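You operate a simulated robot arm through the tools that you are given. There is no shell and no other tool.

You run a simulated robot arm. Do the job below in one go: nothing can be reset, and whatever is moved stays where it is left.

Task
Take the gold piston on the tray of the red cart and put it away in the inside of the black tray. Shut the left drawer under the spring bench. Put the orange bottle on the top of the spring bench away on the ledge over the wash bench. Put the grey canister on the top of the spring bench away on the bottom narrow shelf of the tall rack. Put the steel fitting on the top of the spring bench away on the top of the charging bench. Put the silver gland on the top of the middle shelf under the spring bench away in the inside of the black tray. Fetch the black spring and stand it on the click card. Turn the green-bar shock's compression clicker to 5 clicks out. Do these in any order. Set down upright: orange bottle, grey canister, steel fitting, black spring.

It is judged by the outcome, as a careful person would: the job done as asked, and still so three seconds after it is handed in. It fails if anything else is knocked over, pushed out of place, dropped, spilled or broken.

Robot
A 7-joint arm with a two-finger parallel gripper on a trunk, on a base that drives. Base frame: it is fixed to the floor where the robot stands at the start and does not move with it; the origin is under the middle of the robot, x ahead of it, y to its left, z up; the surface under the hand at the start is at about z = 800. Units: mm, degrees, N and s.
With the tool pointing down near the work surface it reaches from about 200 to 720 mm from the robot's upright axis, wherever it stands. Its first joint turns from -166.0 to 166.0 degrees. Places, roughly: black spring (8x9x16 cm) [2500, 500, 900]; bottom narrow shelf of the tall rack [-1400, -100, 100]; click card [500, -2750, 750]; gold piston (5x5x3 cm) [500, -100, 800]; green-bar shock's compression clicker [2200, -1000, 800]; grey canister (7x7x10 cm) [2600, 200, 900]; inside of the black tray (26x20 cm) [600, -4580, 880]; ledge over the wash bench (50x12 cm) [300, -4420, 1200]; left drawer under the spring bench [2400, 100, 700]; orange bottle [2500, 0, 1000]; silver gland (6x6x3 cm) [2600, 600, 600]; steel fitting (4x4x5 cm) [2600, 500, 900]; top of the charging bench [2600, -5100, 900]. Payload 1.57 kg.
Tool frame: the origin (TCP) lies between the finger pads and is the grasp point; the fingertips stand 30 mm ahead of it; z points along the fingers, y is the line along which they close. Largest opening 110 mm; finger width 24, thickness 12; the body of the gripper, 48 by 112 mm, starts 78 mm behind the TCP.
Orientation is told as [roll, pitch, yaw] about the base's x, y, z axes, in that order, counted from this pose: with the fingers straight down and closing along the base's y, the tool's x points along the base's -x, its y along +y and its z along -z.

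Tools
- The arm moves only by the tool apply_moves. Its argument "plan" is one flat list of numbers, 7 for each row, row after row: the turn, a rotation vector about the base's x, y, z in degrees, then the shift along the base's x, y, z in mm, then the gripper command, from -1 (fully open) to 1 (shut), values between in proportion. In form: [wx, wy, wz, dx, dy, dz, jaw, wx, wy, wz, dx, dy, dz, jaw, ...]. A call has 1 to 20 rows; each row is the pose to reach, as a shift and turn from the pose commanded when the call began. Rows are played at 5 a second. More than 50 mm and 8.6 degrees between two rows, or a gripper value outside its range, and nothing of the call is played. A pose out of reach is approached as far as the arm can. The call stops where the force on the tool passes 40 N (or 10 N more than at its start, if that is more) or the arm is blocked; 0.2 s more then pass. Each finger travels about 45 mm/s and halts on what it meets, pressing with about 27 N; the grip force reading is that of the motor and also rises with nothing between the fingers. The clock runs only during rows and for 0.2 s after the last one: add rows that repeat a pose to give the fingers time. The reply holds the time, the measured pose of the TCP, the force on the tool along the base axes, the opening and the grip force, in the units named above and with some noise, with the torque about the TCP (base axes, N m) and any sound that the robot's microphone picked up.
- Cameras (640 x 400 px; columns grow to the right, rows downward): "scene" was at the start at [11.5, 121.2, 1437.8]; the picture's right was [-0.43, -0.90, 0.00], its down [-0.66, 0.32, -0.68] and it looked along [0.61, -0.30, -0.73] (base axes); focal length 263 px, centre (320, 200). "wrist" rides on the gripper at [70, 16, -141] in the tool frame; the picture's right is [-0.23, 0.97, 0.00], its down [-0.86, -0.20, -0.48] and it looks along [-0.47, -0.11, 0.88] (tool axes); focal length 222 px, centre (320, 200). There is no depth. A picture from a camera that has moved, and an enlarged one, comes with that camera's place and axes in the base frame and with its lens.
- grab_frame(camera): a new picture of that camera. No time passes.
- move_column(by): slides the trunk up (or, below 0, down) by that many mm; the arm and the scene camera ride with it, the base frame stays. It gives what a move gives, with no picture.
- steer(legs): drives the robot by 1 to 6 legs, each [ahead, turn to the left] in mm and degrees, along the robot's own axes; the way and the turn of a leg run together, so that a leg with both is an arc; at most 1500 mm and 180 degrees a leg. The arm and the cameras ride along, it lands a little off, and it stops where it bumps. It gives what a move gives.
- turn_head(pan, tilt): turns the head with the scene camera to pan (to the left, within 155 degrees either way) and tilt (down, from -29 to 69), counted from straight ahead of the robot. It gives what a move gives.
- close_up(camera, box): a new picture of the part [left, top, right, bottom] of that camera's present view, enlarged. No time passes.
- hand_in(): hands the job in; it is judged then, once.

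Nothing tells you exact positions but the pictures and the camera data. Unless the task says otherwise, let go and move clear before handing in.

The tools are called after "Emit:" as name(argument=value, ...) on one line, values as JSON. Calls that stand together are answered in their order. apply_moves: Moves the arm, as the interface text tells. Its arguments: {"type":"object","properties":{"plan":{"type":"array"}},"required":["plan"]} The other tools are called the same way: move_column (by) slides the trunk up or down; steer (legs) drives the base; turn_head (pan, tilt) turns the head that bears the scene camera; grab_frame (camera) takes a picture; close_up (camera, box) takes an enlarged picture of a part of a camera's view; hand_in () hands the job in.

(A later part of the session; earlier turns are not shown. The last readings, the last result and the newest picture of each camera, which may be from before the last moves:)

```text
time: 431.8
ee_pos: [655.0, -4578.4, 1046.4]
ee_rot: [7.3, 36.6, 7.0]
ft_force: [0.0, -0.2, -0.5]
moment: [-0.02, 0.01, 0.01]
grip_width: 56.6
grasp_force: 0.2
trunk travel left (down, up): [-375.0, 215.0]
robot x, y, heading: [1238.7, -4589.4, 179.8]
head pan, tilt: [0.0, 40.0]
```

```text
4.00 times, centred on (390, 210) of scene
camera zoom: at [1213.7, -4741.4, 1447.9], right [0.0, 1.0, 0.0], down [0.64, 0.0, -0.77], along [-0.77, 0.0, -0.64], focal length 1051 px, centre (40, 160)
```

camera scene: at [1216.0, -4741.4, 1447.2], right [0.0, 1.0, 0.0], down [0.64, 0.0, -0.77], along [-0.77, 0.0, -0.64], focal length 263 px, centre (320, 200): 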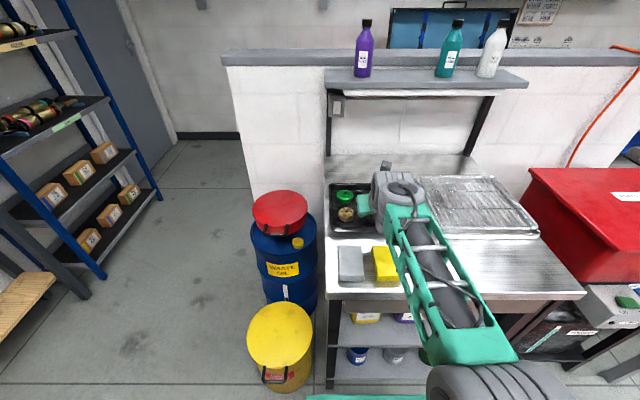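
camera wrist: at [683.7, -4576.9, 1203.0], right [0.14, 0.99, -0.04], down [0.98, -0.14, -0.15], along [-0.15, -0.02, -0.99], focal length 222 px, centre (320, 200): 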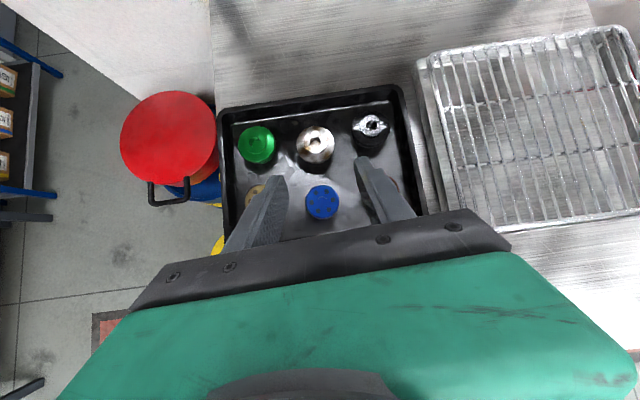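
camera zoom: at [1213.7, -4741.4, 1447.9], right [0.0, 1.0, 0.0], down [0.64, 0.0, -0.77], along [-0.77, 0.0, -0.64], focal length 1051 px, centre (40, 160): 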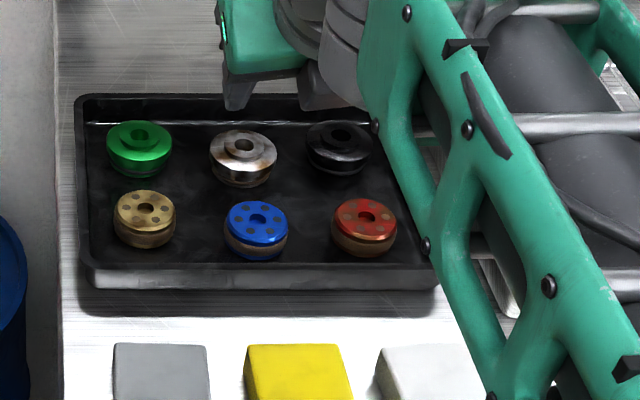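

Excellent: both parts sit neatly in the tray. I'll bring the hand back to its normal downward orientation.

Emit:
apply_moves(plan=[-0.6, -7.4, 0, 15, 0, 5, 0, -1.3, -14.8, 0, 30, 0, 10, 0, -2, -22.2, 0, 45, 0, 15, 0, -2.6, -29.6, 0, 60, 0, 20, 0, -3.3, -37, 0, 80, 0, 20, 0, -3.3, -37, 0, 80, 0, 20, 0])

Emit:
apply_moves(plan=[0, 0, 8, 5, 0, 0, 0, 0, 0, 16, 10, 0, 0, 0, 0, 0, 24, 15, 0, 0, 0, 0, 0, 32, 20, 0, 0, 0, 0, 0, 40, 25, 0, 0, 0, 0, 0, 48, 30, 0, 0, 0, 0, 0, 56, 35, 0, 0, 0, 0, 0, 64, 40, 0, 0, 0, 0, 0, 72, 45, 0, 0, 0, 0, 0, 80, 50, 0, 0, 0, 0, 0, 88, 55, 0, 0, 0, 0, 0, 96, 60, 0, 0, 0, 0, 0, 104, 65, 0, 0, 0, 0, 0, 112, 70, 0, 0, 0, 0, 0, 120, 75, 0, 0, 0, 0, 0, 128, 80, 0, 0, 0, 0, 0, 136, 85, 0, 0, 0, 0, 0, 144, 90, 0, 0, 0, 0, 0, 152, 95, 0, 0, 0, 0, 0, 160, 100, 0, 0, 0])

Emit:
grab_frame(camera="wrist")

```text
time: 433.2
ee_pos: [734.1, -4577.9, 1065.6]
ee_rot: [0.0, -0.1, 4.7]
ft_force: [0.0, -0.8, 0.4]
moment: [-0.02, -0.05, 0.01]
grip_width: 55.1
grasp_force: 0.0
trunk travel left (down, up): [-375.0, 215.0]
robot x, y, heading: [1241.1, -4589.5, 179.8]
head pan, tilt: [0.0, 40.0]
```

```text
time: 437.4
ee_pos: [837.2, -4577.7, 1067.2]
ee_rot: [0.0, 0.1, 164.6]
ft_force: [0.8, 0.0, -0.1]
moment: [0.02, 0.01, -0.03]
grip_width: 55.1
grasp_force: 0.1
trunk travel left (down, up): [-375.0, 215.0]
robot x, y, heading: [1242.6, -4583.7, 179.6]
head pan, tilt: [0.0, 40.0]
```

```text
taken
camera wrist: at [899.7, -4612.3, 1209.0], right [-0.48, -0.88, 0.0], down [-0.77, 0.42, 0.48], along [-0.42, 0.23, -0.88], focal length 222 px, centre (320, 200)
```

wrist: 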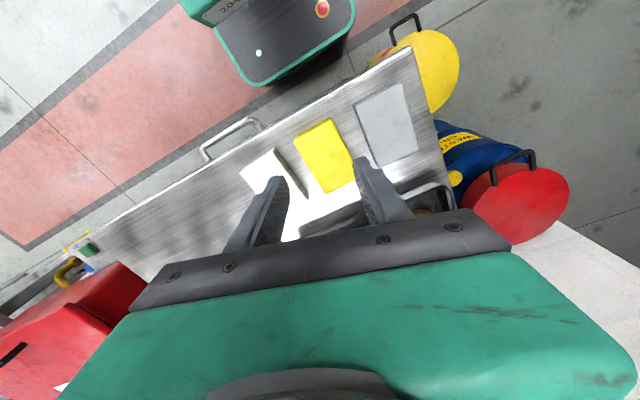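

Emit:
apply_moves(plan=[0, 0, 8, 3, 0, 0, 0, 0, 0, 15, 5, 0, 0, 0, 0, 0, 15, 5, 0, 0, 0])

Emit:
steer(legs=[[-300, 0], [0, -90]])

Emit:
turn_head(pan=-130, tilt=30)

Emit:
grab_frame(camera="scene")

```text
time: 438.2
ee_pos: [841.5, -4576.9, 1066.8]
ee_rot: [0.0, 0.0, 179.6]
ft_force: [0.1, 0.1, 0.2]
moment: [-0.01, 0.01, -0.02]
grip_width: 54.9
grasp_force: 0.1
trunk travel left (down, up): [-375.0, 215.0]
robot x, y, heading: [1235.9, -4593.2, 180.0]
head pan, tilt: [0.0, 40.0]
```

```text
time: 444.1
ee_pos: [1551.7, -4191.0, 1065.8]
ee_rot: [0.0, 0.1, 88.8]
ft_force: [0.2, -0.3, -0.3]
moment: [0.01, 0.01, -0.01]
grip_width: 55.0
grasp_force: 0.1
trunk travel left (down, up): [-375.0, 215.0]
robot x, y, heading: [1541.2, -4582.8, 89.0]
head pan, tilt: [0.0, 40.0]
```

```text
time: 446.2
ee_pos: [1552.1, -4190.6, 1066.9]
ee_rot: [0.0, 0.1, 88.8]
ft_force: [0.3, 0.5, -0.1]
moment: [0.01, -0.04, -0.02]
grip_width: 54.8
grasp_force: 0.0
trunk travel left (down, up): [-375.0, 215.0]
robot x, y, heading: [1535.6, -4589.0, 89.2]
head pan, tilt: [-130.0, 30.0]
```

```text
taken
camera scene: at [1449.5, -4703.7, 1463.3], right [-0.65, -0.76, 0.0], down [-0.38, 0.33, -0.87], along [0.66, -0.57, -0.5], focal length 263 px, centre (320, 200)
```

scene: 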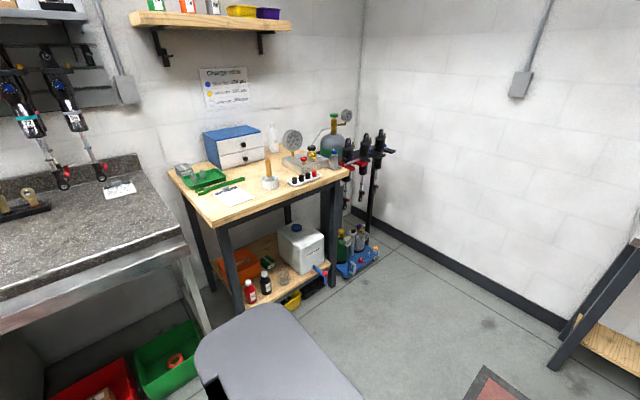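

Emit:
close_up(camera="scene", box=[155, 110, 365, 250])

```text
2.86 times, centred on (260, 180) of scene
camera zoom: at [1449.5, -4703.7, 1463.3], right [-0.65, -0.76, 0.0], down [-0.38, 0.33, -0.87], along [0.66, -0.57, -0.5], focal length 751 px, centre (491, 257)
```

zoom: 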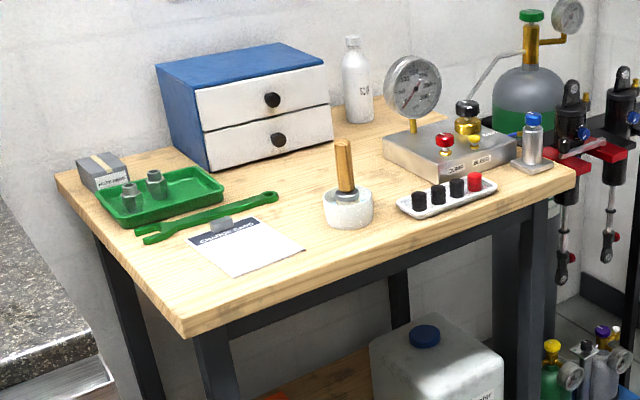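

I have the charging bench layout: a free strip at its near-left end, around (2390, −4975). Now back to the spring bench for the steel fitting.

Emit:
steer(legs=[[0, 0.8], [1300, 0], [1300, 0], [1300, 0], [1140, 0], [0, -90]])

Emit:
turn_head(pan=0, tilt=35)

Emit:
grab_frame(camera="scene")

```text
time: 475.0
ee_pos: [1804.9, 537.7, 1066.1]
ee_rot: [0.0, 0.1, 2.8]
ft_force: [0.6, -0.1, -1.0]
moment: [0.01, 0.01, 0.01]
grip_width: 55.0
grasp_force: 0.0
trunk travel left (down, up): [-375.0, 215.0]
robot x, y, heading: [1408.1, 523.7, 2.9]
head pan, tilt: [-130.0, 30.0]
```

```text
time: 477.1
ee_pos: [1805.3, 537.0, 1066.9]
ee_rot: [0.0, 0.0, 2.7]
ft_force: [-0.6, 0.8, 0.8]
moment: [-0.05, -0.03, -0.02]
grip_width: 54.9
grasp_force: 0.0
trunk travel left (down, up): [-375.0, 215.0]
robot x, y, heading: [1407.0, 527.2, 3.3]
head pan, tilt: [0.0, 35.0]
```

```text
taken
camera scene: at [1427.5, 682.3, 1455.5], right [0.05, -1.0, 0.0], down [-0.57, -0.03, -0.82], along [0.82, 0.04, -0.57], focal length 263 px, centre (320, 200)
```

scene: 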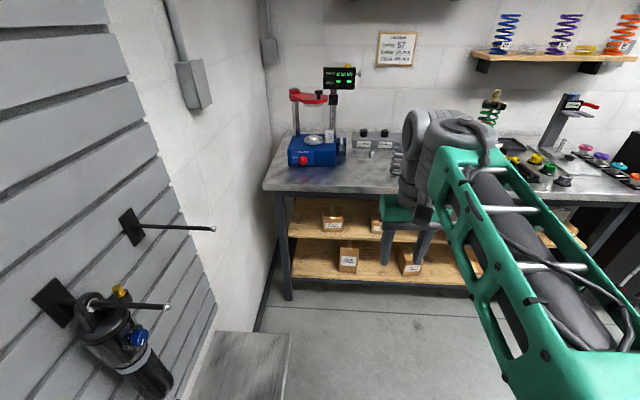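

Emit:
steer(legs=[[0, -4], [530, 0]])

Emit:
turn_head(pan=0, tilt=40)

Emit:
grab_frame(camera="scene")

Emit:
grab_frame(camera="wrist")

```text
time: 480.6
ee_pos: [2335.8, 501.8, 1067.0]
ee_rot: [0.0, 0.1, -1.2]
ft_force: [0.9, -0.5, -0.7]
moment: [-0.02, -0.01, 0.03]
grip_width: 55.0
grasp_force: 0.0
trunk travel left (down, up): [-375.0, 215.0]
robot x, y, heading: [1938.3, 515.2, -0.8]
head pan, tilt: [0.0, 35.0]
```

```text
time: 481.3
ee_pos: [2336.3, 501.1, 1066.6]
ee_rot: [0.1, 0.1, -1.3]
ft_force: [-0.2, -0.5, -0.4]
moment: [-0.01, 0.02, 0.01]
grip_width: 55.0
grasp_force: 0.2
trunk travel left (down, up): [-375.0, 215.0]
robot x, y, heading: [1940.5, 516.4, -0.8]
head pan, tilt: [0.0, 40.0]
```

```text
taken
camera scene: at [1965.5, 672.3, 1448.0], right [-0.02, -1.0, 0.0], down [-0.64, 0.01, -0.77], along [0.77, -0.01, -0.64], focal length 263 px, centre (320, 200)
```

scene: 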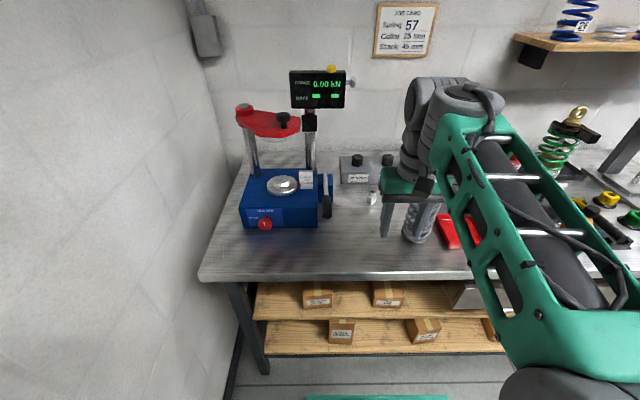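

```text
taken
camera wrist: at [2266.1, 518.3, 1208.8], right [0.25, 0.97, 0.0], down [0.85, -0.22, 0.48], along [0.46, -0.12, -0.88], focal length 222 px, centre (320, 200)
```

wrist: 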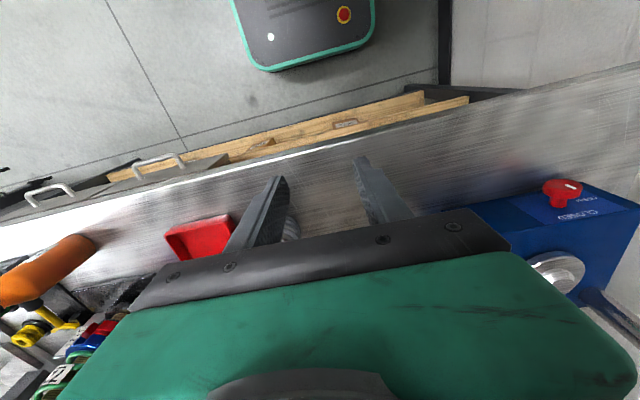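

Emit:
close_up(camera="scene", box=[310, 140, 440, 250])

```text
3.64 times, centred on (375, 195) of scene
camera zoom: at [1965.5, 672.3, 1448.0], right [-0.02, -1.0, 0.0], down [-0.64, 0.01, -0.77], along [0.77, -0.01, -0.64], focal length 955 px, centre (120, 218)
```

zoom: 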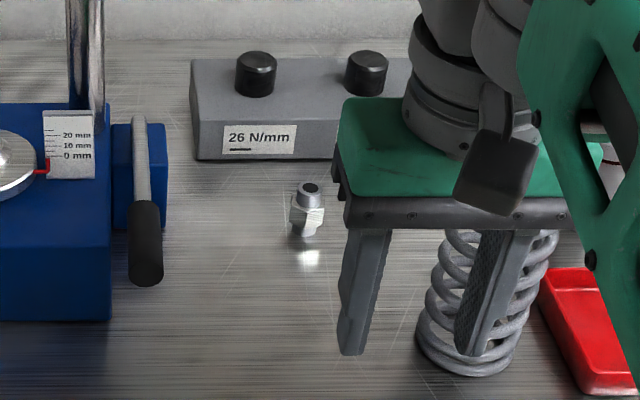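

The fitting is clear to reach from above. I'll raise the trunk for reach, inch forward, and move over it.

Emit:
move_column(by=100)

Emit:
steer(legs=[[40, 0]])

Emit:
apply_moves(plan=[0, 0, 0, 40, -1, 0, 0, 0, 0, 0, 80, -3, 0, 0, 0, 0, 0, 120, -4, -15, 0, 0, 0, 0, 160, -6, -35, 0, 0, 0, 0, 195, -8, -60, 0, 0, 0, 0, 215, -9, -100, 0, 0, 0, 0, 225, -9, -145, 0, 0, 0, 0, 225, -9, -145, 0])

Emit:
grab_frame(camera="wrist")

Emit:
grab_frame(camera="scene")

```text
time: 482.6
ee_pos: [2335.6, 500.1, 1166.5]
ee_rot: [0.1, 0.1, -1.3]
ft_force: [-0.1, 0.2, 0.4]
moment: [0.0, 0.01, 0.0]
grip_width: 54.9
grasp_force: 0.0
trunk travel left (down, up): [-475.0, 115.0]
robot x, y, heading: [1935.2, 519.4, -0.9]
head pan, tilt: [0.0, 40.0]
```

```text
time: 483.5
ee_pos: [2374.3, 500.3, 1165.3]
ee_rot: [0.0, 0.2, -1.2]
ft_force: [1.0, -0.1, 0.2]
moment: [-0.01, 0.03, -0.01]
grip_width: 55.2
grasp_force: 0.1
trunk travel left (down, up): [-475.0, 115.0]
robot x, y, heading: [1978.1, 514.4, -0.9]
head pan, tilt: [0.0, 40.0]
```

```text
time: 485.3
ee_pos: [2598.9, 489.1, 1025.7]
ee_rot: [0.1, 0.2, -1.3]
ft_force: [0.2, 0.7, -0.2]
moment: [-0.01, 0.02, 0.0]
grip_width: 55.0
grasp_force: 0.0
trunk travel left (down, up): [-475.0, 115.0]
robot x, y, heading: [1977.5, 517.6, -1.0]
head pan, tilt: [0.0, 40.0]
```

```text
taken
camera wrist: at [2529.7, 506.9, 1167.3], right [0.25, 0.97, 0.0], down [0.85, -0.22, 0.48], along [0.46, -0.12, -0.88], focal length 222 px, centre (320, 200)
```

wrist: 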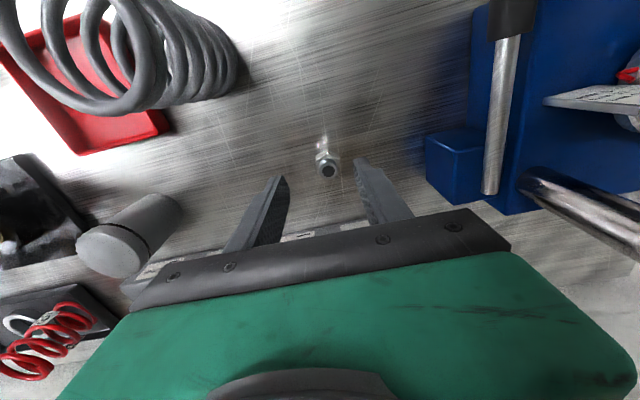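

```text
taken
camera scene: at [2004.5, 671.8, 1547.9], right [-0.02, -1.0, 0.0], down [-0.64, 0.01, -0.77], along [0.77, -0.01, -0.64], focal length 263 px, centre (320, 200)
```

scene: 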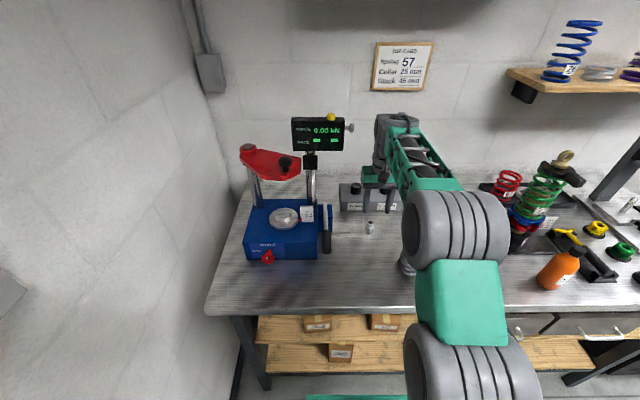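

Emit:
apply_moves(plan=[0, 0, 0, 10, 2, -20, 0, 0, 0, 0, 18, 4, -45, 0, 0, 0, 0, 18, 4, -75, 0, 0, 0, 0, 18, 4, -75, 0])

Emit:
close_up(camera="wrist", box=[220, 110, 420, 240])

Emit:
close_up(camera="scene", box=[320, 150, 440, 250])

```text
time: 486.3
ee_pos: [2616.1, 494.6, 948.0]
ee_rot: [0.0, 0.1, -1.2]
ft_force: [-0.8, 0.4, -0.2]
moment: [0.01, -0.01, -0.02]
grip_width: 55.3
grasp_force: 0.0
trunk travel left (down, up): [-475.0, 115.0]
robot x, y, heading: [1979.2, 515.2, -0.7]
head pan, tilt: [0.0, 40.0]
```

```text
3.08 times, centred on (320, 175) of wrist
camera zoom: at [2546.8, 511.9, 1089.5], right [0.25, 0.97, 0.0], down [0.85, -0.22, 0.48], along [0.46, -0.12, -0.88], focal length 684 px, centre (320, 277)
```

zoom: 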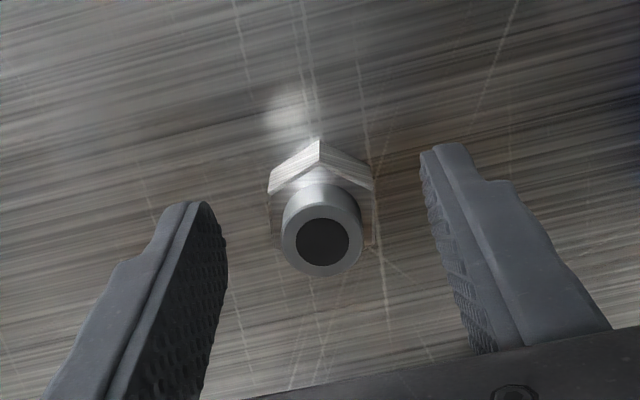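

```text
4.00 times, centred on (380, 200) of scene
camera zoom: at [2004.4, 671.8, 1547.9], right [-0.02, -1.0, 0.0], down [-0.64, 0.01, -0.77], along [0.77, -0.01, -0.64], focal length 1051 px, centre (80, 200)
```

zoom: 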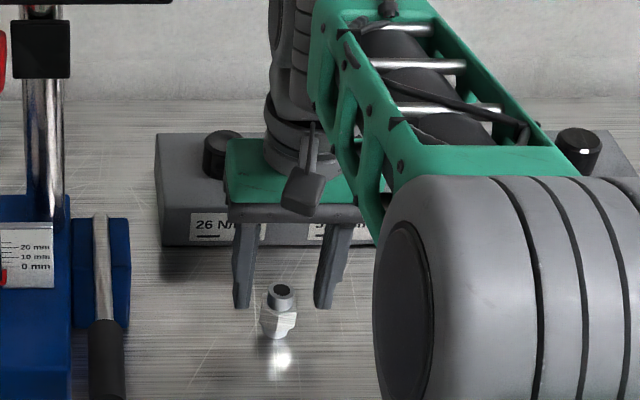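

Emit:
apply_moves(plan=[0, 0, 0, 5, -1, -10, 0, 0, 0, 0, 9, -2, -22, 0, 0, 0, 0, 9, -2.5, -32, 0, 0, 0, 0, 9, -2.5, -40, 0, 0, 0, 0, 9, -2.5, -40, 0])

Emit:
close_up(camera="wrist", box=[220, 110, 420, 240])

Emit:
close_up(camera="scene", box=[340, 180, 420, 250])

```text
time: 487.5
ee_pos: [2625.4, 492.6, 909.6]
ee_rot: [0.0, -0.1, -1.3]
ft_force: [-2.8, -1.3, 12.8]
moment: [0.01, 0.23, 0.09]
grip_width: 54.7
grasp_force: 0.1
trunk travel left (down, up): [-475.0, 115.0]
robot x, y, heading: [1975.9, 520.5, -1.0]
head pan, tilt: [0.0, 40.0]
```

```text
3.08 times, centred on (320, 175) of wrist
camera zoom: at [2555.8, 509.7, 1051.6], right [0.25, 0.97, 0.0], down [0.85, -0.22, 0.48], along [0.46, -0.12, -0.88], focal length 684 px, centre (320, 277)
```

zoom: 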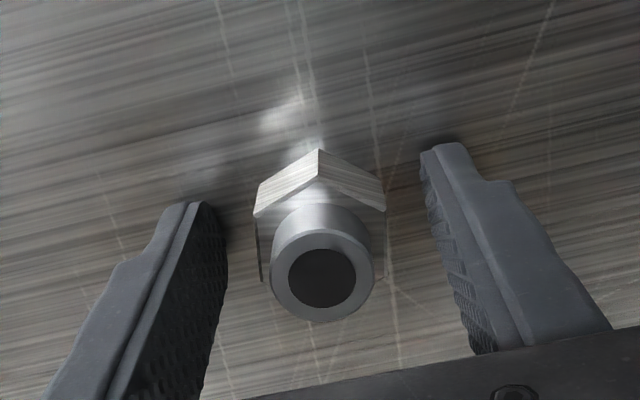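

```text
5.71 times, centred on (380, 215) of scene
camera zoom: at [2002.9, 671.7, 1548.2], right [-0.02, -1.0, 0.0], down [-0.64, 0.01, -0.77], along [0.77, -0.01, -0.64], focal length 1501 px, centre (-23, 114)
```

zoom: 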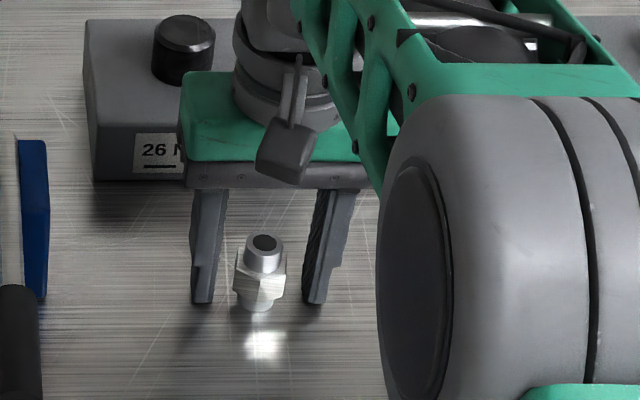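

Fingertips touched the bench (z ≈ 880). I'll raise slightly, shift 6 mm toward the robot to centre on the fitting, and close.

Emit:
apply_moves(plan=[0, 0, 0, 0, 0, 4, 0, 0, 0, 0, -4, 0, 5, 0, 0, 0, 0, -6, 0, 5, 0, 0, 0, 0, -6, 0, 5, 0.3, 0, 0, 0, -6, 0, 5, 0.6, 0, 0, 0, -6, 0, 5, 1, 0, 0, 0, -6, 0, 5, 1, 0, 0, 0, -6, 0, 5, 1])

Emit:
close_up(camera="wrist", box=[220, 110, 420, 240])

Emit:
close_up(camera="scene", box=[340, 180, 420, 250])

```text
time: 489.3
ee_pos: [2621.8, 493.6, 912.3]
ee_rot: [-0.1, 0.1, -1.3]
ft_force: [0.7, 0.3, -0.1]
moment: [0.01, 0.0, -0.03]
grip_width: 32.6
grasp_force: 27.0
trunk travel left (down, up): [-475.0, 115.0]
robot x, y, heading: [1979.1, 512.1, -0.9]
head pan, tilt: [0.0, 40.0]
```

```text
3.08 times, centred on (320, 175) of wrist
camera zoom: at [2552.1, 510.2, 1053.9], right [0.25, 0.97, 0.0], down [0.85, -0.22, 0.48], along [0.46, -0.12, -0.88], focal length 684 px, centre (320, 277)
```

zoom: 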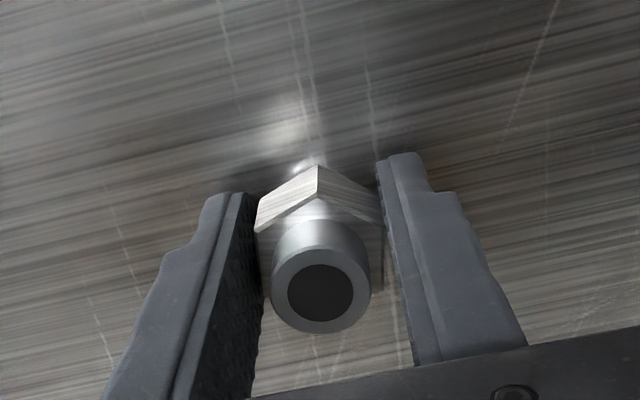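

```text
5.71 times, centred on (380, 215) of scene
camera zoom: at [2004.4, 671.7, 1547.9], right [-0.02, -1.0, 0.0], down [-0.64, 0.01, -0.77], along [0.77, -0.01, -0.64], focal length 1501 px, centre (-23, 114)
```

zoom: 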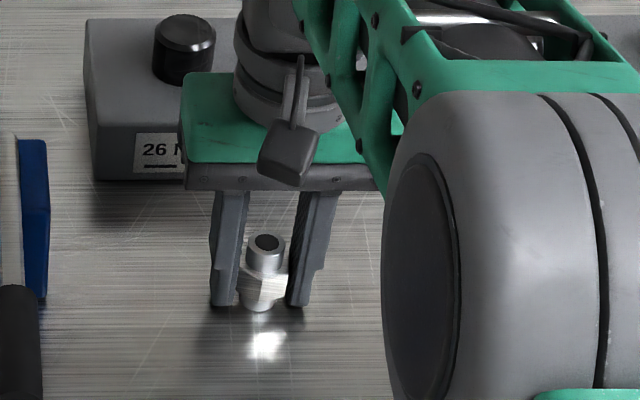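

Gripped on the hex. Lifting slowly and checking.

Emit:
apply_moves(plan=[0, 0, 0, 0, 0, 2, 1, 0, 0, 0, 0, 0, 6, 1, 0, 0, 0, 0, 0, 12, 1, 0, 0, 0, 0, 0, 20, 1, 0, 0, 0, 0, 0, 32, 1, 0, 0, 0, 0, 0, 46, 1, 0, 0, 0, 0, 0, 60, 1, 0, 0, 0, 0, 0, 75, 1, 0, 0, 0, 0, 0, 90, 1, 0, 0, 0, 0, 0, 105, 1, 0, 0, 0, 0, 0, 120, 1, 0, 0, 0, 0, 0, 135, 1, 0, 0, 0, 0, 0, 145, 1, 0, 0, 0, 0, 0, 145, 1])

Emit:
close_up(camera="wrist", box=[220, 110, 420, 240])

Emit:
close_up(camera="scene", box=[340, 110, 420, 230])

```text
time: 492.3
ee_pos: [2619.0, 494.0, 1056.2]
ee_rot: [0.1, 0.2, -1.3]
ft_force: [0.2, -0.5, -0.9]
moment: [-0.01, 0.04, 0.01]
grip_width: 32.4
grasp_force: 27.2
trunk travel left (down, up): [-475.0, 115.0]
robot x, y, heading: [1977.5, 513.8, -0.7]
head pan, tilt: [0.0, 40.0]
```

```text
3.08 times, centred on (320, 175) of wrist
camera zoom: at [2550.2, 510.6, 1197.9], right [0.25, 0.97, 0.0], down [0.85, -0.22, 0.48], along [0.46, -0.12, -0.88], focal length 684 px, centre (320, 277)
```

zoom: 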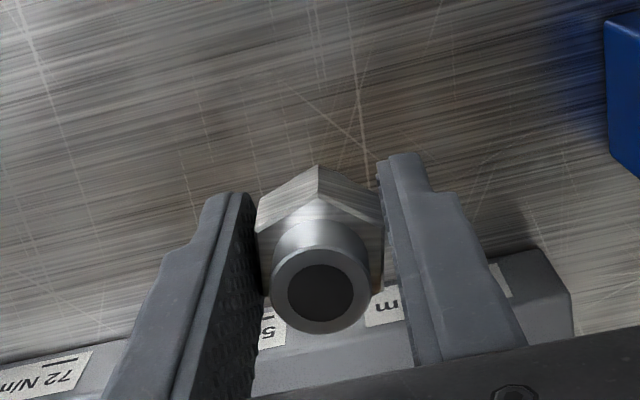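

```text
3.33 times, centred on (380, 170) of scene
camera zoom: at [2004.4, 671.7, 1547.9], right [-0.02, -1.0, 0.0], down [-0.64, 0.01, -0.77], along [0.77, -0.01, -0.64], focal length 876 px, centre (120, 300)
```

zoom: 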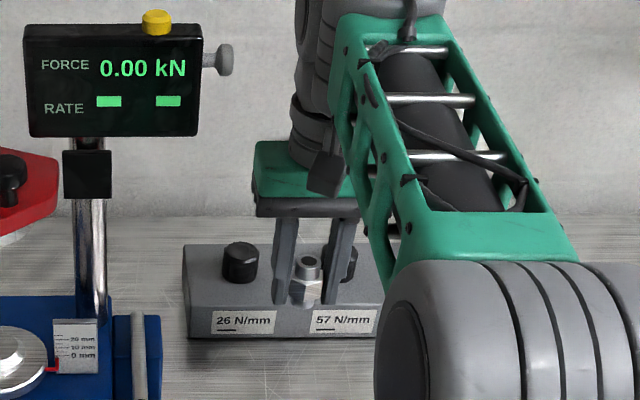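

Held well. Retracting and driving to the charging bench.

Emit:
apply_moves(plan=[0, 0, 0, -5, 0, 3, 1, 0, 0, 0, -18, 1, 10, 1, 0, 0, 0, -36, 2, 18, 1, 0, 0, 0, -54, 3, 26, 1, 0, 0, 0, -72, 4, 34, 1, 0, 0, 0, -90, 5, 40, 1, 0, 0, 0, -108, 6, 40, 1, 0, 0, 0, -126, 7, 40, 1, 0, 0, 0, -144, 8, 40, 1, 0, 0, 0, -162, 9, 40, 1, 0, 0, 0, -180, 10, 40, 1, 0, 0, 0, -198, 11, 40, 1, 0, 0, 0, -214, 12, 40, 1, 0, 0, 0, -222, 12, 40, 1, 0, 0, 0, -222, 12, 40, 1])

Emit:
steer(legs=[[-430, 0], [0, -89], [1350, 0], [1350, 0], [1350, 0], [1350, 0]])

```text
time: 495.5
ee_pos: [2397.3, 507.4, 1095.4]
ee_rot: [0.1, 0.1, -1.2]
ft_force: [-1.2, -0.5, -0.9]
moment: [-0.01, 0.01, 0.02]
grip_width: 32.4
grasp_force: 27.1
trunk travel left (down, up): [-475.0, 115.0]
robot x, y, heading: [1977.2, 512.5, -0.8]
head pan, tilt: [0.0, 40.0]
```

```text
time: 527.4
ee_pos: [1662.3, -5327.0, 1096.2]
ee_rot: [0.0, 0.0, -86.4]
ft_force: [-0.3, 0.0, -1.5]
moment: [0.0, -0.01, -0.02]
grip_width: 32.5
grasp_force: 27.0
trunk travel left (down, up): [-475.0, 115.0]
robot x, y, heading: [1635.6, -4903.7, -86.2]
head pan, tilt: [0.0, 40.0]
```

Emit:
steer(legs=[[40, 0], [0, 86], [180, 0]])

Emit:
turn_head(pan=-15, tilt=45)

Emit:
grab_frame(camera="scene")

Emit:
grab_frame(camera="wrist")

```text
time: 533.1
ee_pos: [2245.7, -4960.6, 1095.1]
ee_rot: [0.1, 0.2, -1.3]
ft_force: [0.0, 0.4, -0.5]
moment: [0.0, -0.01, -0.03]
grip_width: 32.6
grasp_force: 27.3
trunk travel left (down, up): [-475.0, 115.0]
robot x, y, heading: [1826.6, -4947.9, -1.2]
head pan, tilt: [0.0, 40.0]
```

```text
time: 533.9
ee_pos: [2245.3, -4960.7, 1095.8]
ee_rot: [0.0, 0.1, -1.4]
ft_force: [0.3, -0.8, -1.4]
moment: [0.0, 0.02, 0.06]
grip_width: 32.6
grasp_force: 27.2
trunk travel left (down, up): [-475.0, 115.0]
robot x, y, heading: [1823.3, -4949.0, -1.1]
head pan, tilt: [-15.0, 45.0]
```

```text
taken
camera scene: at [1845.3, -4815.6, 1540.7], right [-0.28, -0.96, 0.0], down [-0.68, 0.2, -0.71], along [0.68, -0.2, -0.71], focal length 263 px, centre (320, 200)
```

scene: 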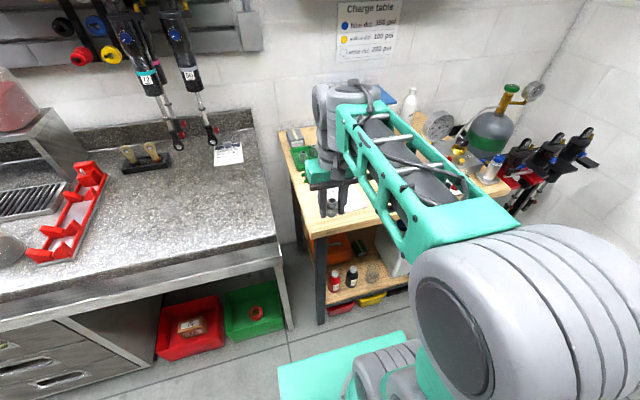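

```text
taken
camera wrist: at [2176.0, -4943.2, 1237.4], right [0.25, 0.97, 0.0], down [0.85, -0.22, 0.48], along [0.46, -0.12, -0.88], focal length 222 px, centre (320, 200)
```

wrist: 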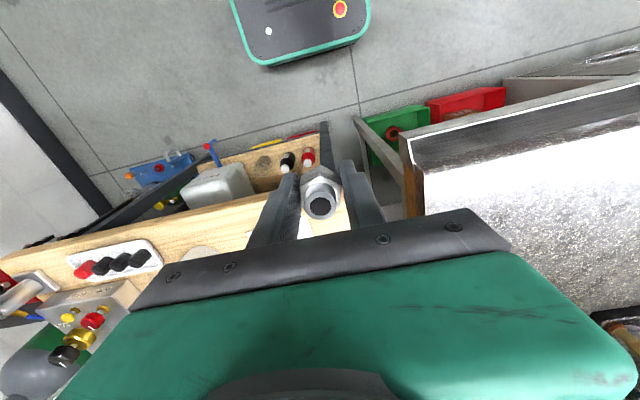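

Emit:
close_up(camera="scene", box=[270, 90, 510, 250])

Emit:
close_up(camera="wrist", box=[60, 110, 420, 320])

```text
2.50 times, centred on (390, 170) of scene
camera zoom: at [1845.3, -4815.6, 1540.7], right [-0.28, -0.96, 0.0], down [-0.68, 0.2, -0.71], along [0.68, -0.2, -0.71], focal length 657 px, centre (145, 275)
```

zoom: 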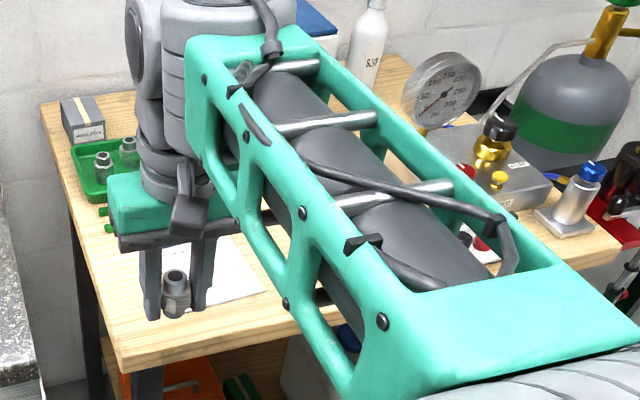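

```text
1.78 times, centred on (240, 215) of wrist
camera zoom: at [2176.0, -4943.2, 1237.4], right [0.25, 0.97, 0.0], down [0.85, -0.22, 0.48], along [0.46, -0.12, -0.88], focal length 395 px, centre (462, 173)
```

zoom: 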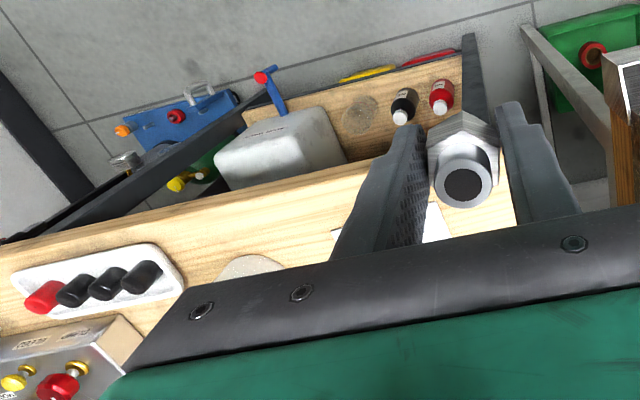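

The free strip left of the card is around (2410, −4978). Moving the fitting above it.

Emit:
apply_moves(plan=[0, 0, 0, 6, -1, 0, 1, 0, 0, 0, 22, -2, 0, 1, 0, 0, 0, 42, -4, 0, 1, 0, 0, 0, 62, -6, 0, 1, 0, 0, 0, 82, -8, 0, 1, 0, 0, 0, 102, -10, -8, 1, 0, 0, 0, 122, -12, -20, 1, 0, 0, 0, 142, -14, -36, 1, 0, 0, 0, 158, -16, -55, 1, 0, 0, 0, 165, -17, -75, 1, 0, 0, 0, 165, -17, -95, 1, 0, 0, 0, 165, -17, -110, 1, 0, 0, 0, 165, -17, -120, 1, 0, 0, 0, 165, -17, -120, 1])

Emit:
grab_frame(camera="wrist")

Emit:
close_up(camera="scene", box=[270, 90, 430, 220])

```text
time: 536.9
ee_pos: [2409.7, -4978.4, 973.7]
ee_rot: [0.0, -0.1, -1.4]
ft_force: [-0.4, -0.2, -0.9]
moment: [0.02, 0.02, 0.02]
grip_width: 32.5
grasp_force: 26.7
trunk travel left (down, up): [-475.0, 115.0]
robot x, y, heading: [1824.4, -4951.9, -1.0]
head pan, tilt: [-15.0, 45.0]
```

```text
taken
camera wrist: at [2340.8, -4960.9, 1115.4], right [0.25, 0.97, 0.0], down [0.85, -0.22, 0.48], along [0.46, -0.12, -0.88], focal length 222 px, centre (320, 200)
```

wrist: 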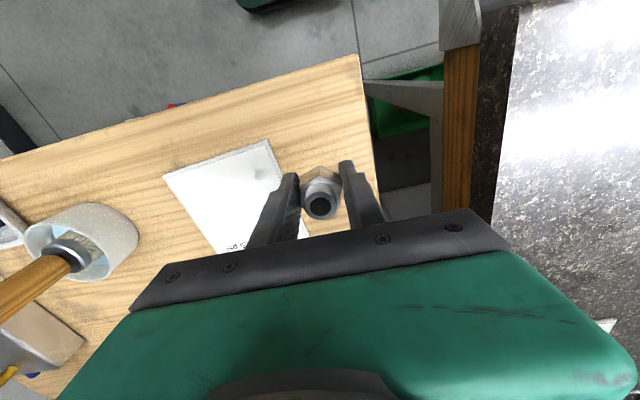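

```text
3.08 times, centred on (350, 155) of scene
camera zoom: at [1845.4, -4815.7, 1540.7], right [-0.28, -0.96, 0.0], down [-0.68, 0.2, -0.71], along [0.68, -0.2, -0.71], focal length 808 px, centre (228, 338)
```

zoom: 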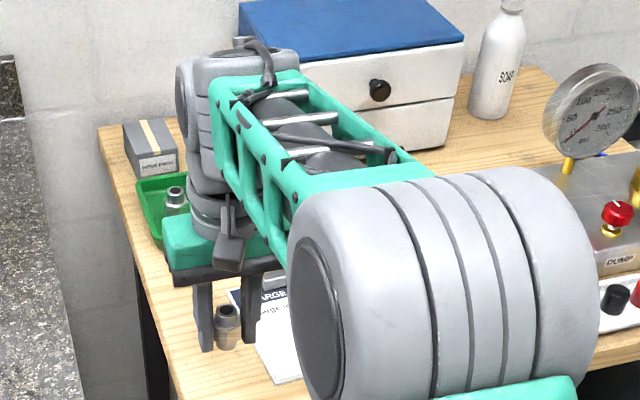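

Landing point is midway between card and bench edge. Lowering slowly to contact.

Emit:
apply_moves(plan=[0, 0, 0, 0, 0, -6, 1, 0, 0, 0, 0, 0, -12, 1, 0, 0, 0, 0, 0, -18, 1, 0, 0, 0, 0, 0, -23, 1, 0, 0, 0, 0, 0, -28, 1, 0, 0, 0, 0, 0, -28, 1])

Emit:
close_up(camera="scene", box=[290, 150, 370, 220])

```text
time: 538.2
ee_pos: [2409.1, -4978.5, 948.1]
ee_rot: [0.0, 0.1, -1.4]
ft_force: [-0.9, 0.3, -0.6]
moment: [0.03, 0.01, 0.0]
grip_width: 32.3
grasp_force: 26.8
trunk travel left (down, up): [-475.0, 115.0]
robot x, y, heading: [1822.3, -4952.0, -1.2]
head pan, tilt: [-15.0, 45.0]
```

```text
5.71 times, centred on (330, 185) of scene
camera zoom: at [1845.4, -4815.6, 1540.7], right [-0.28, -0.96, 0.0], down [-0.68, 0.2, -0.71], along [0.68, -0.2, -0.71], focal length 1501 px, centre (263, 286)
```

zoom: 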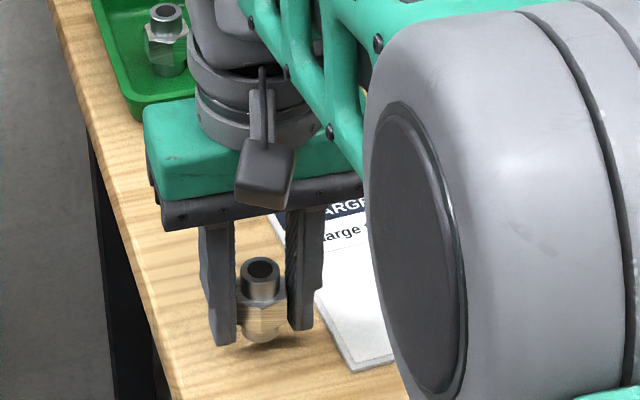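

Emit:
apply_moves(plan=[0, 0, 0, 0, 0, -3, 1, 0, 0, 0, 0, 0, -6, 1, 0, 0, 0, 0, 0, -8, 1, 0, 0, 0, 0, 0, -8, 1])

```text
time: 539.2
ee_pos: [2409.5, -4978.8, 938.0]
ee_rot: [0.0, 0.2, -1.5]
ft_force: [-0.3, 1.1, -0.8]
moment: [0.06, 0.01, -0.01]
grip_width: 32.5
grasp_force: 26.8
trunk travel left (down, up): [-475.0, 115.0]
robot x, y, heading: [1825.3, -4950.3, -0.9]
head pan, tilt: [-15.0, 45.0]
```

Emit:
apply_moves(plan=[0, 0, 0, 0, 0, -2, 1, 0, 0, 0, 0, 0, -4, 1, 0, 0, 0, 0, 0, -6, 1, 0, 0, 0, 0, 0, -6, 1])

Emit:
close_up(camera="scene", box=[290, 150, 370, 220])

```text
time: 540.2
ee_pos: [2410.0, -4977.9, 935.3]
ee_rot: [0.0, 0.3, -1.4]
ft_force: [0.3, -0.4, -1.7]
moment: [-0.02, -0.02, 0.05]
grip_width: 32.6
grasp_force: 27.2
trunk travel left (down, up): [-475.0, 115.0]
robot x, y, heading: [1823.6, -4950.0, -1.0]
head pan, tilt: [-15.0, 45.0]
```

```text
5.71 times, centred on (330, 185) of scene
camera zoom: at [1845.4, -4815.7, 1540.7], right [-0.28, -0.96, 0.0], down [-0.68, 0.2, -0.71], along [0.68, -0.2, -0.71], focal length 1501 px, centre (263, 286)
```

zoom: 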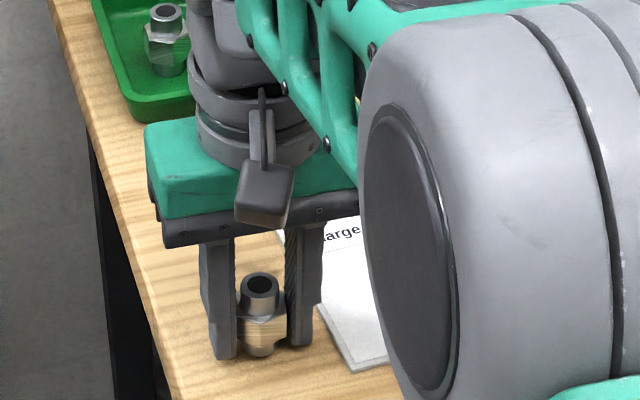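

Emit:
apply_moves(plan=[0, 0, 0, 0, 0, -2, 1, 0, 0, 0, 0, 0, -4, 1, 0, 0, 0, 0, 0, -4, 1])

```text
time: 541.0
ee_pos: [2410.8, -4977.5, 930.7]
ee_rot: [0.1, -0.1, -1.3]
ft_force: [-0.4, 1.4, 11.4]
moment: [0.04, 0.06, 0.01]
grip_width: 32.4
grasp_force: 27.4
trunk travel left (down, up): [-475.0, 115.0]
robot x, y, heading: [1822.2, -4954.9, -0.8]
head pan, tilt: [-15.0, 45.0]
```

Contact. Opening and lifting away.

Emit:
apply_moves(plan=[0, 0, 0, 0, 0, 1, 1, 0, 0, 0, 0, 0, 1, 0.3, 0, 0, 0, 0, 0, 1, 0.1, 0, 0, 0, 0, 0, 1, 0.1, 0, 0, 0, 0, 0, 1, 0.1, 0, 0, 0, 0, 0, 15, 0.1, 0, 0, 0, 0, 0, 40, 0.1, 0, 0, 0, 0, 0, 80, 0.1, 0, 0, 0, -20, 5, 120, 0.1, 0, 0, 0, -50, 8, 150, 0.1, 0, 0, 0, -50, 8, 150, 0.1])

Emit:
grab_frame(camera="wrist")

Emit:
close_up(camera="scene", box=[290, 150, 370, 220])

```text
time: 543.5
ee_pos: [2358.6, -4967.6, 1080.7]
ee_rot: [-0.1, 0.1, -1.3]
ft_force: [-0.2, -0.1, 0.7]
moment: [-0.01, 0.0, -0.02]
grip_width: 49.6
grasp_force: 0.2
trunk travel left (down, up): [-475.0, 115.0]
robot x, y, heading: [1820.5, -4948.4, -0.7]
head pan, tilt: [-15.0, 45.0]
```

```text
taken
camera wrist: at [2288.1, -4951.1, 1222.5], right [0.25, 0.97, 0.0], down [0.85, -0.22, 0.48], along [0.46, -0.12, -0.88], focal length 222 px, centre (320, 200)
```

wrist: 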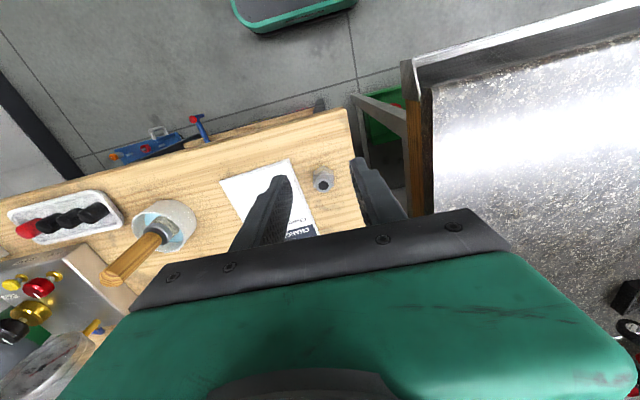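

```text
5.71 times, centred on (330, 185) of scene
camera zoom: at [1845.0, -4815.6, 1540.7], right [-0.28, -0.96, 0.0], down [-0.68, 0.2, -0.71], along [0.68, -0.2, -0.71], focal length 1501 px, centre (263, 286)
```

zoom: 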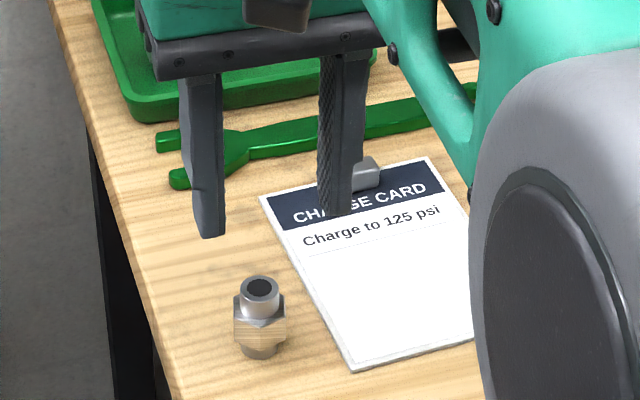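

The fitting stands upright on the charging bench. Next is the orange bottle; retracting and driving back to the spring bench.

Emit:
apply_moves(plan=[0, 0, 0, -40, 2, 10, 0, 0, 0, 0, -80, 4, 15, 0, 0, 0, 0, -115, 6, 15, 0, 0, 0, 0, -115, 6, 15, 0])

Emit:
steer(legs=[[-280, 0], [0, 91], [1250, 0], [1250, 0], [1250, 0], [1200, 0]])

```text
time: 544.5
ee_pos: [2241.9, -4964.5, 1095.3]
ee_rot: [-0.1, 0.1, -1.4]
ft_force: [-0.4, -0.4, 0.1]
moment: [-0.01, -0.03, -0.03]
grip_width: 55.1
grasp_force: 0.0
trunk travel left (down, up): [-475.0, 115.0]
robot x, y, heading: [1822.5, -4952.6, -1.2]
head pan, tilt: [-15.0, 45.0]
```

```text
time: 573.8
ee_pos: [1839.0, 453.7, 1096.1]
ee_rot: [0.0, 0.1, 87.1]
ft_force: [-1.0, -1.3, -0.2]
moment: [0.01, 0.03, -0.02]
grip_width: 55.0
grasp_force: 0.0
trunk travel left (down, up): [-475.0, 115.0]
robot x, y, heading: [1815.2, 36.1, 87.6]
head pan, tilt: [-15.0, 45.0]
```

Emit:
steer(legs=[[0, -87.6]])

Emit:
turn_head(pan=-10, tilt=45)

Emit:
grab_frame(camera="scene")

Emit:
grab_frame(camera="wrist")

```text
time: 578.0
ee_pos: [2233.0, 15.0, 1095.3]
ee_rot: [-0.1, 0.2, -2.4]
ft_force: [0.1, 0.5, 0.0]
moment: [-0.03, 0.01, 0.02]
grip_width: 55.3
grasp_force: 0.1
trunk travel left (down, up): [-475.0, 115.0]
robot x, y, heading: [1815.4, 36.0, -1.9]
head pan, tilt: [-15.0, 45.0]
```

```text
time: 578.7
ee_pos: [2233.2, 15.5, 1093.9]
ee_rot: [0.0, 0.1, -2.5]
ft_force: [-0.3, -0.6, 0.8]
moment: [0.04, 0.02, 0.02]
grip_width: 54.9
grasp_force: 0.0
trunk travel left (down, up): [-475.0, 115.0]
robot x, y, heading: [1817.5, 35.3, -1.9]
head pan, tilt: [-10.0, 45.0]
```

```text
taken
camera scene: at [1839.7, 176.2, 1540.7], right [-0.21, -0.98, 0.0], down [-0.69, 0.15, -0.71], along [0.69, -0.15, -0.71], focal length 263 px, centre (320, 200)
```

scene: 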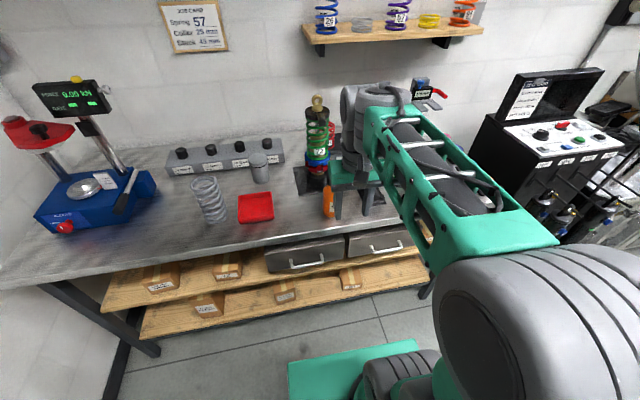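

```text
taken
camera wrist: at [2164.2, 33.8, 1237.1], right [0.27, 0.96, 0.0], down [0.85, -0.23, 0.48], along [0.46, -0.13, -0.88], focal length 222 px, centre (320, 200)
```

wrist: 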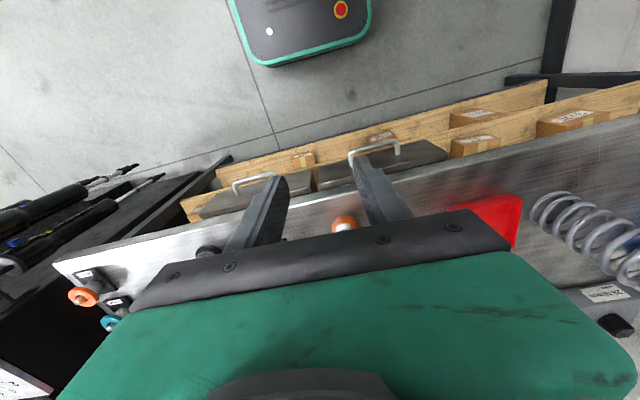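

Emit:
close_up(camera="scene", box=[240, 110, 400, 240])

```text
3.08 times, centred on (320, 175) of scene
camera zoom: at [1839.7, 176.2, 1540.7], right [-0.21, -0.98, 0.0], down [-0.69, 0.15, -0.71], along [0.69, -0.15, -0.71], focal length 808 px, centre (320, 277)
```

zoom: 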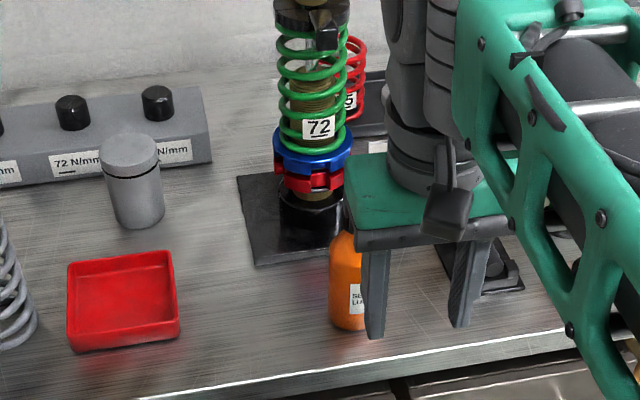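

Emit:
apply_moves(plan=[0, 0, 0, 40, 0, 5, -0.5, 0, 0, 0, 80, 1, 10, -0.7, 0, 0, 0, 120, 1, 10, -0.7, 0, 0, 0, 160, 2, 10, -0.7, 0, 0, 0, 180, 2, 10, -0.7, 0, 0, 0, 180, 2, 10, -0.7])

Emit:
grab_frame(camera="wrist")

Emit:
close_up(camera="scene", box=[240, 110, 400, 240])

```text
time: 580.1
ee_pos: [2414.3, 17.9, 1106.2]
ee_rot: [0.1, 0.1, -2.4]
ft_force: [-0.1, 0.8, 0.1]
moment: [-0.02, 0.02, 0.01]
grip_width: 93.1
grasp_force: 0.0
trunk travel left (down, up): [-475.0, 115.0]
robot x, y, heading: [1812.7, 31.4, -1.9]
head pan, tilt: [-10.0, 45.0]
```

```text
taken
camera wrist: at [2345.2, 36.7, 1247.6], right [0.27, 0.96, 0.0], down [0.85, -0.23, 0.48], along [0.46, -0.13, -0.88], focal length 222 px, centre (320, 200)
```

wrist: 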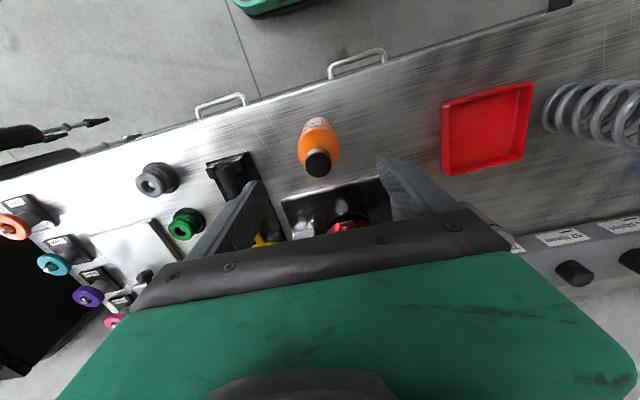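

```text
3.08 times, centred on (320, 175) of scene
camera zoom: at [1839.8, 176.2, 1540.7], right [-0.21, -0.98, 0.0], down [-0.69, 0.15, -0.71], along [0.69, -0.15, -0.71], focal length 808 px, centre (320, 277)
```

zoom: 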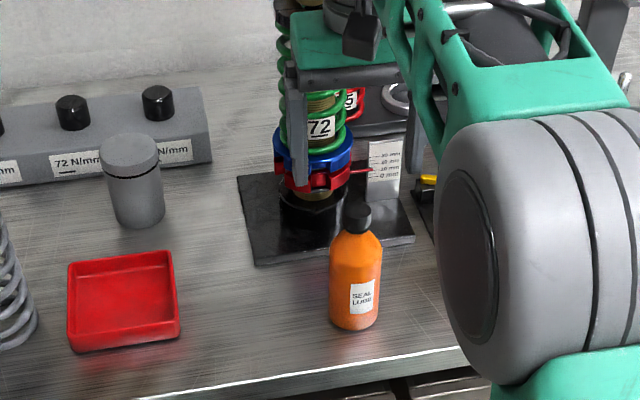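

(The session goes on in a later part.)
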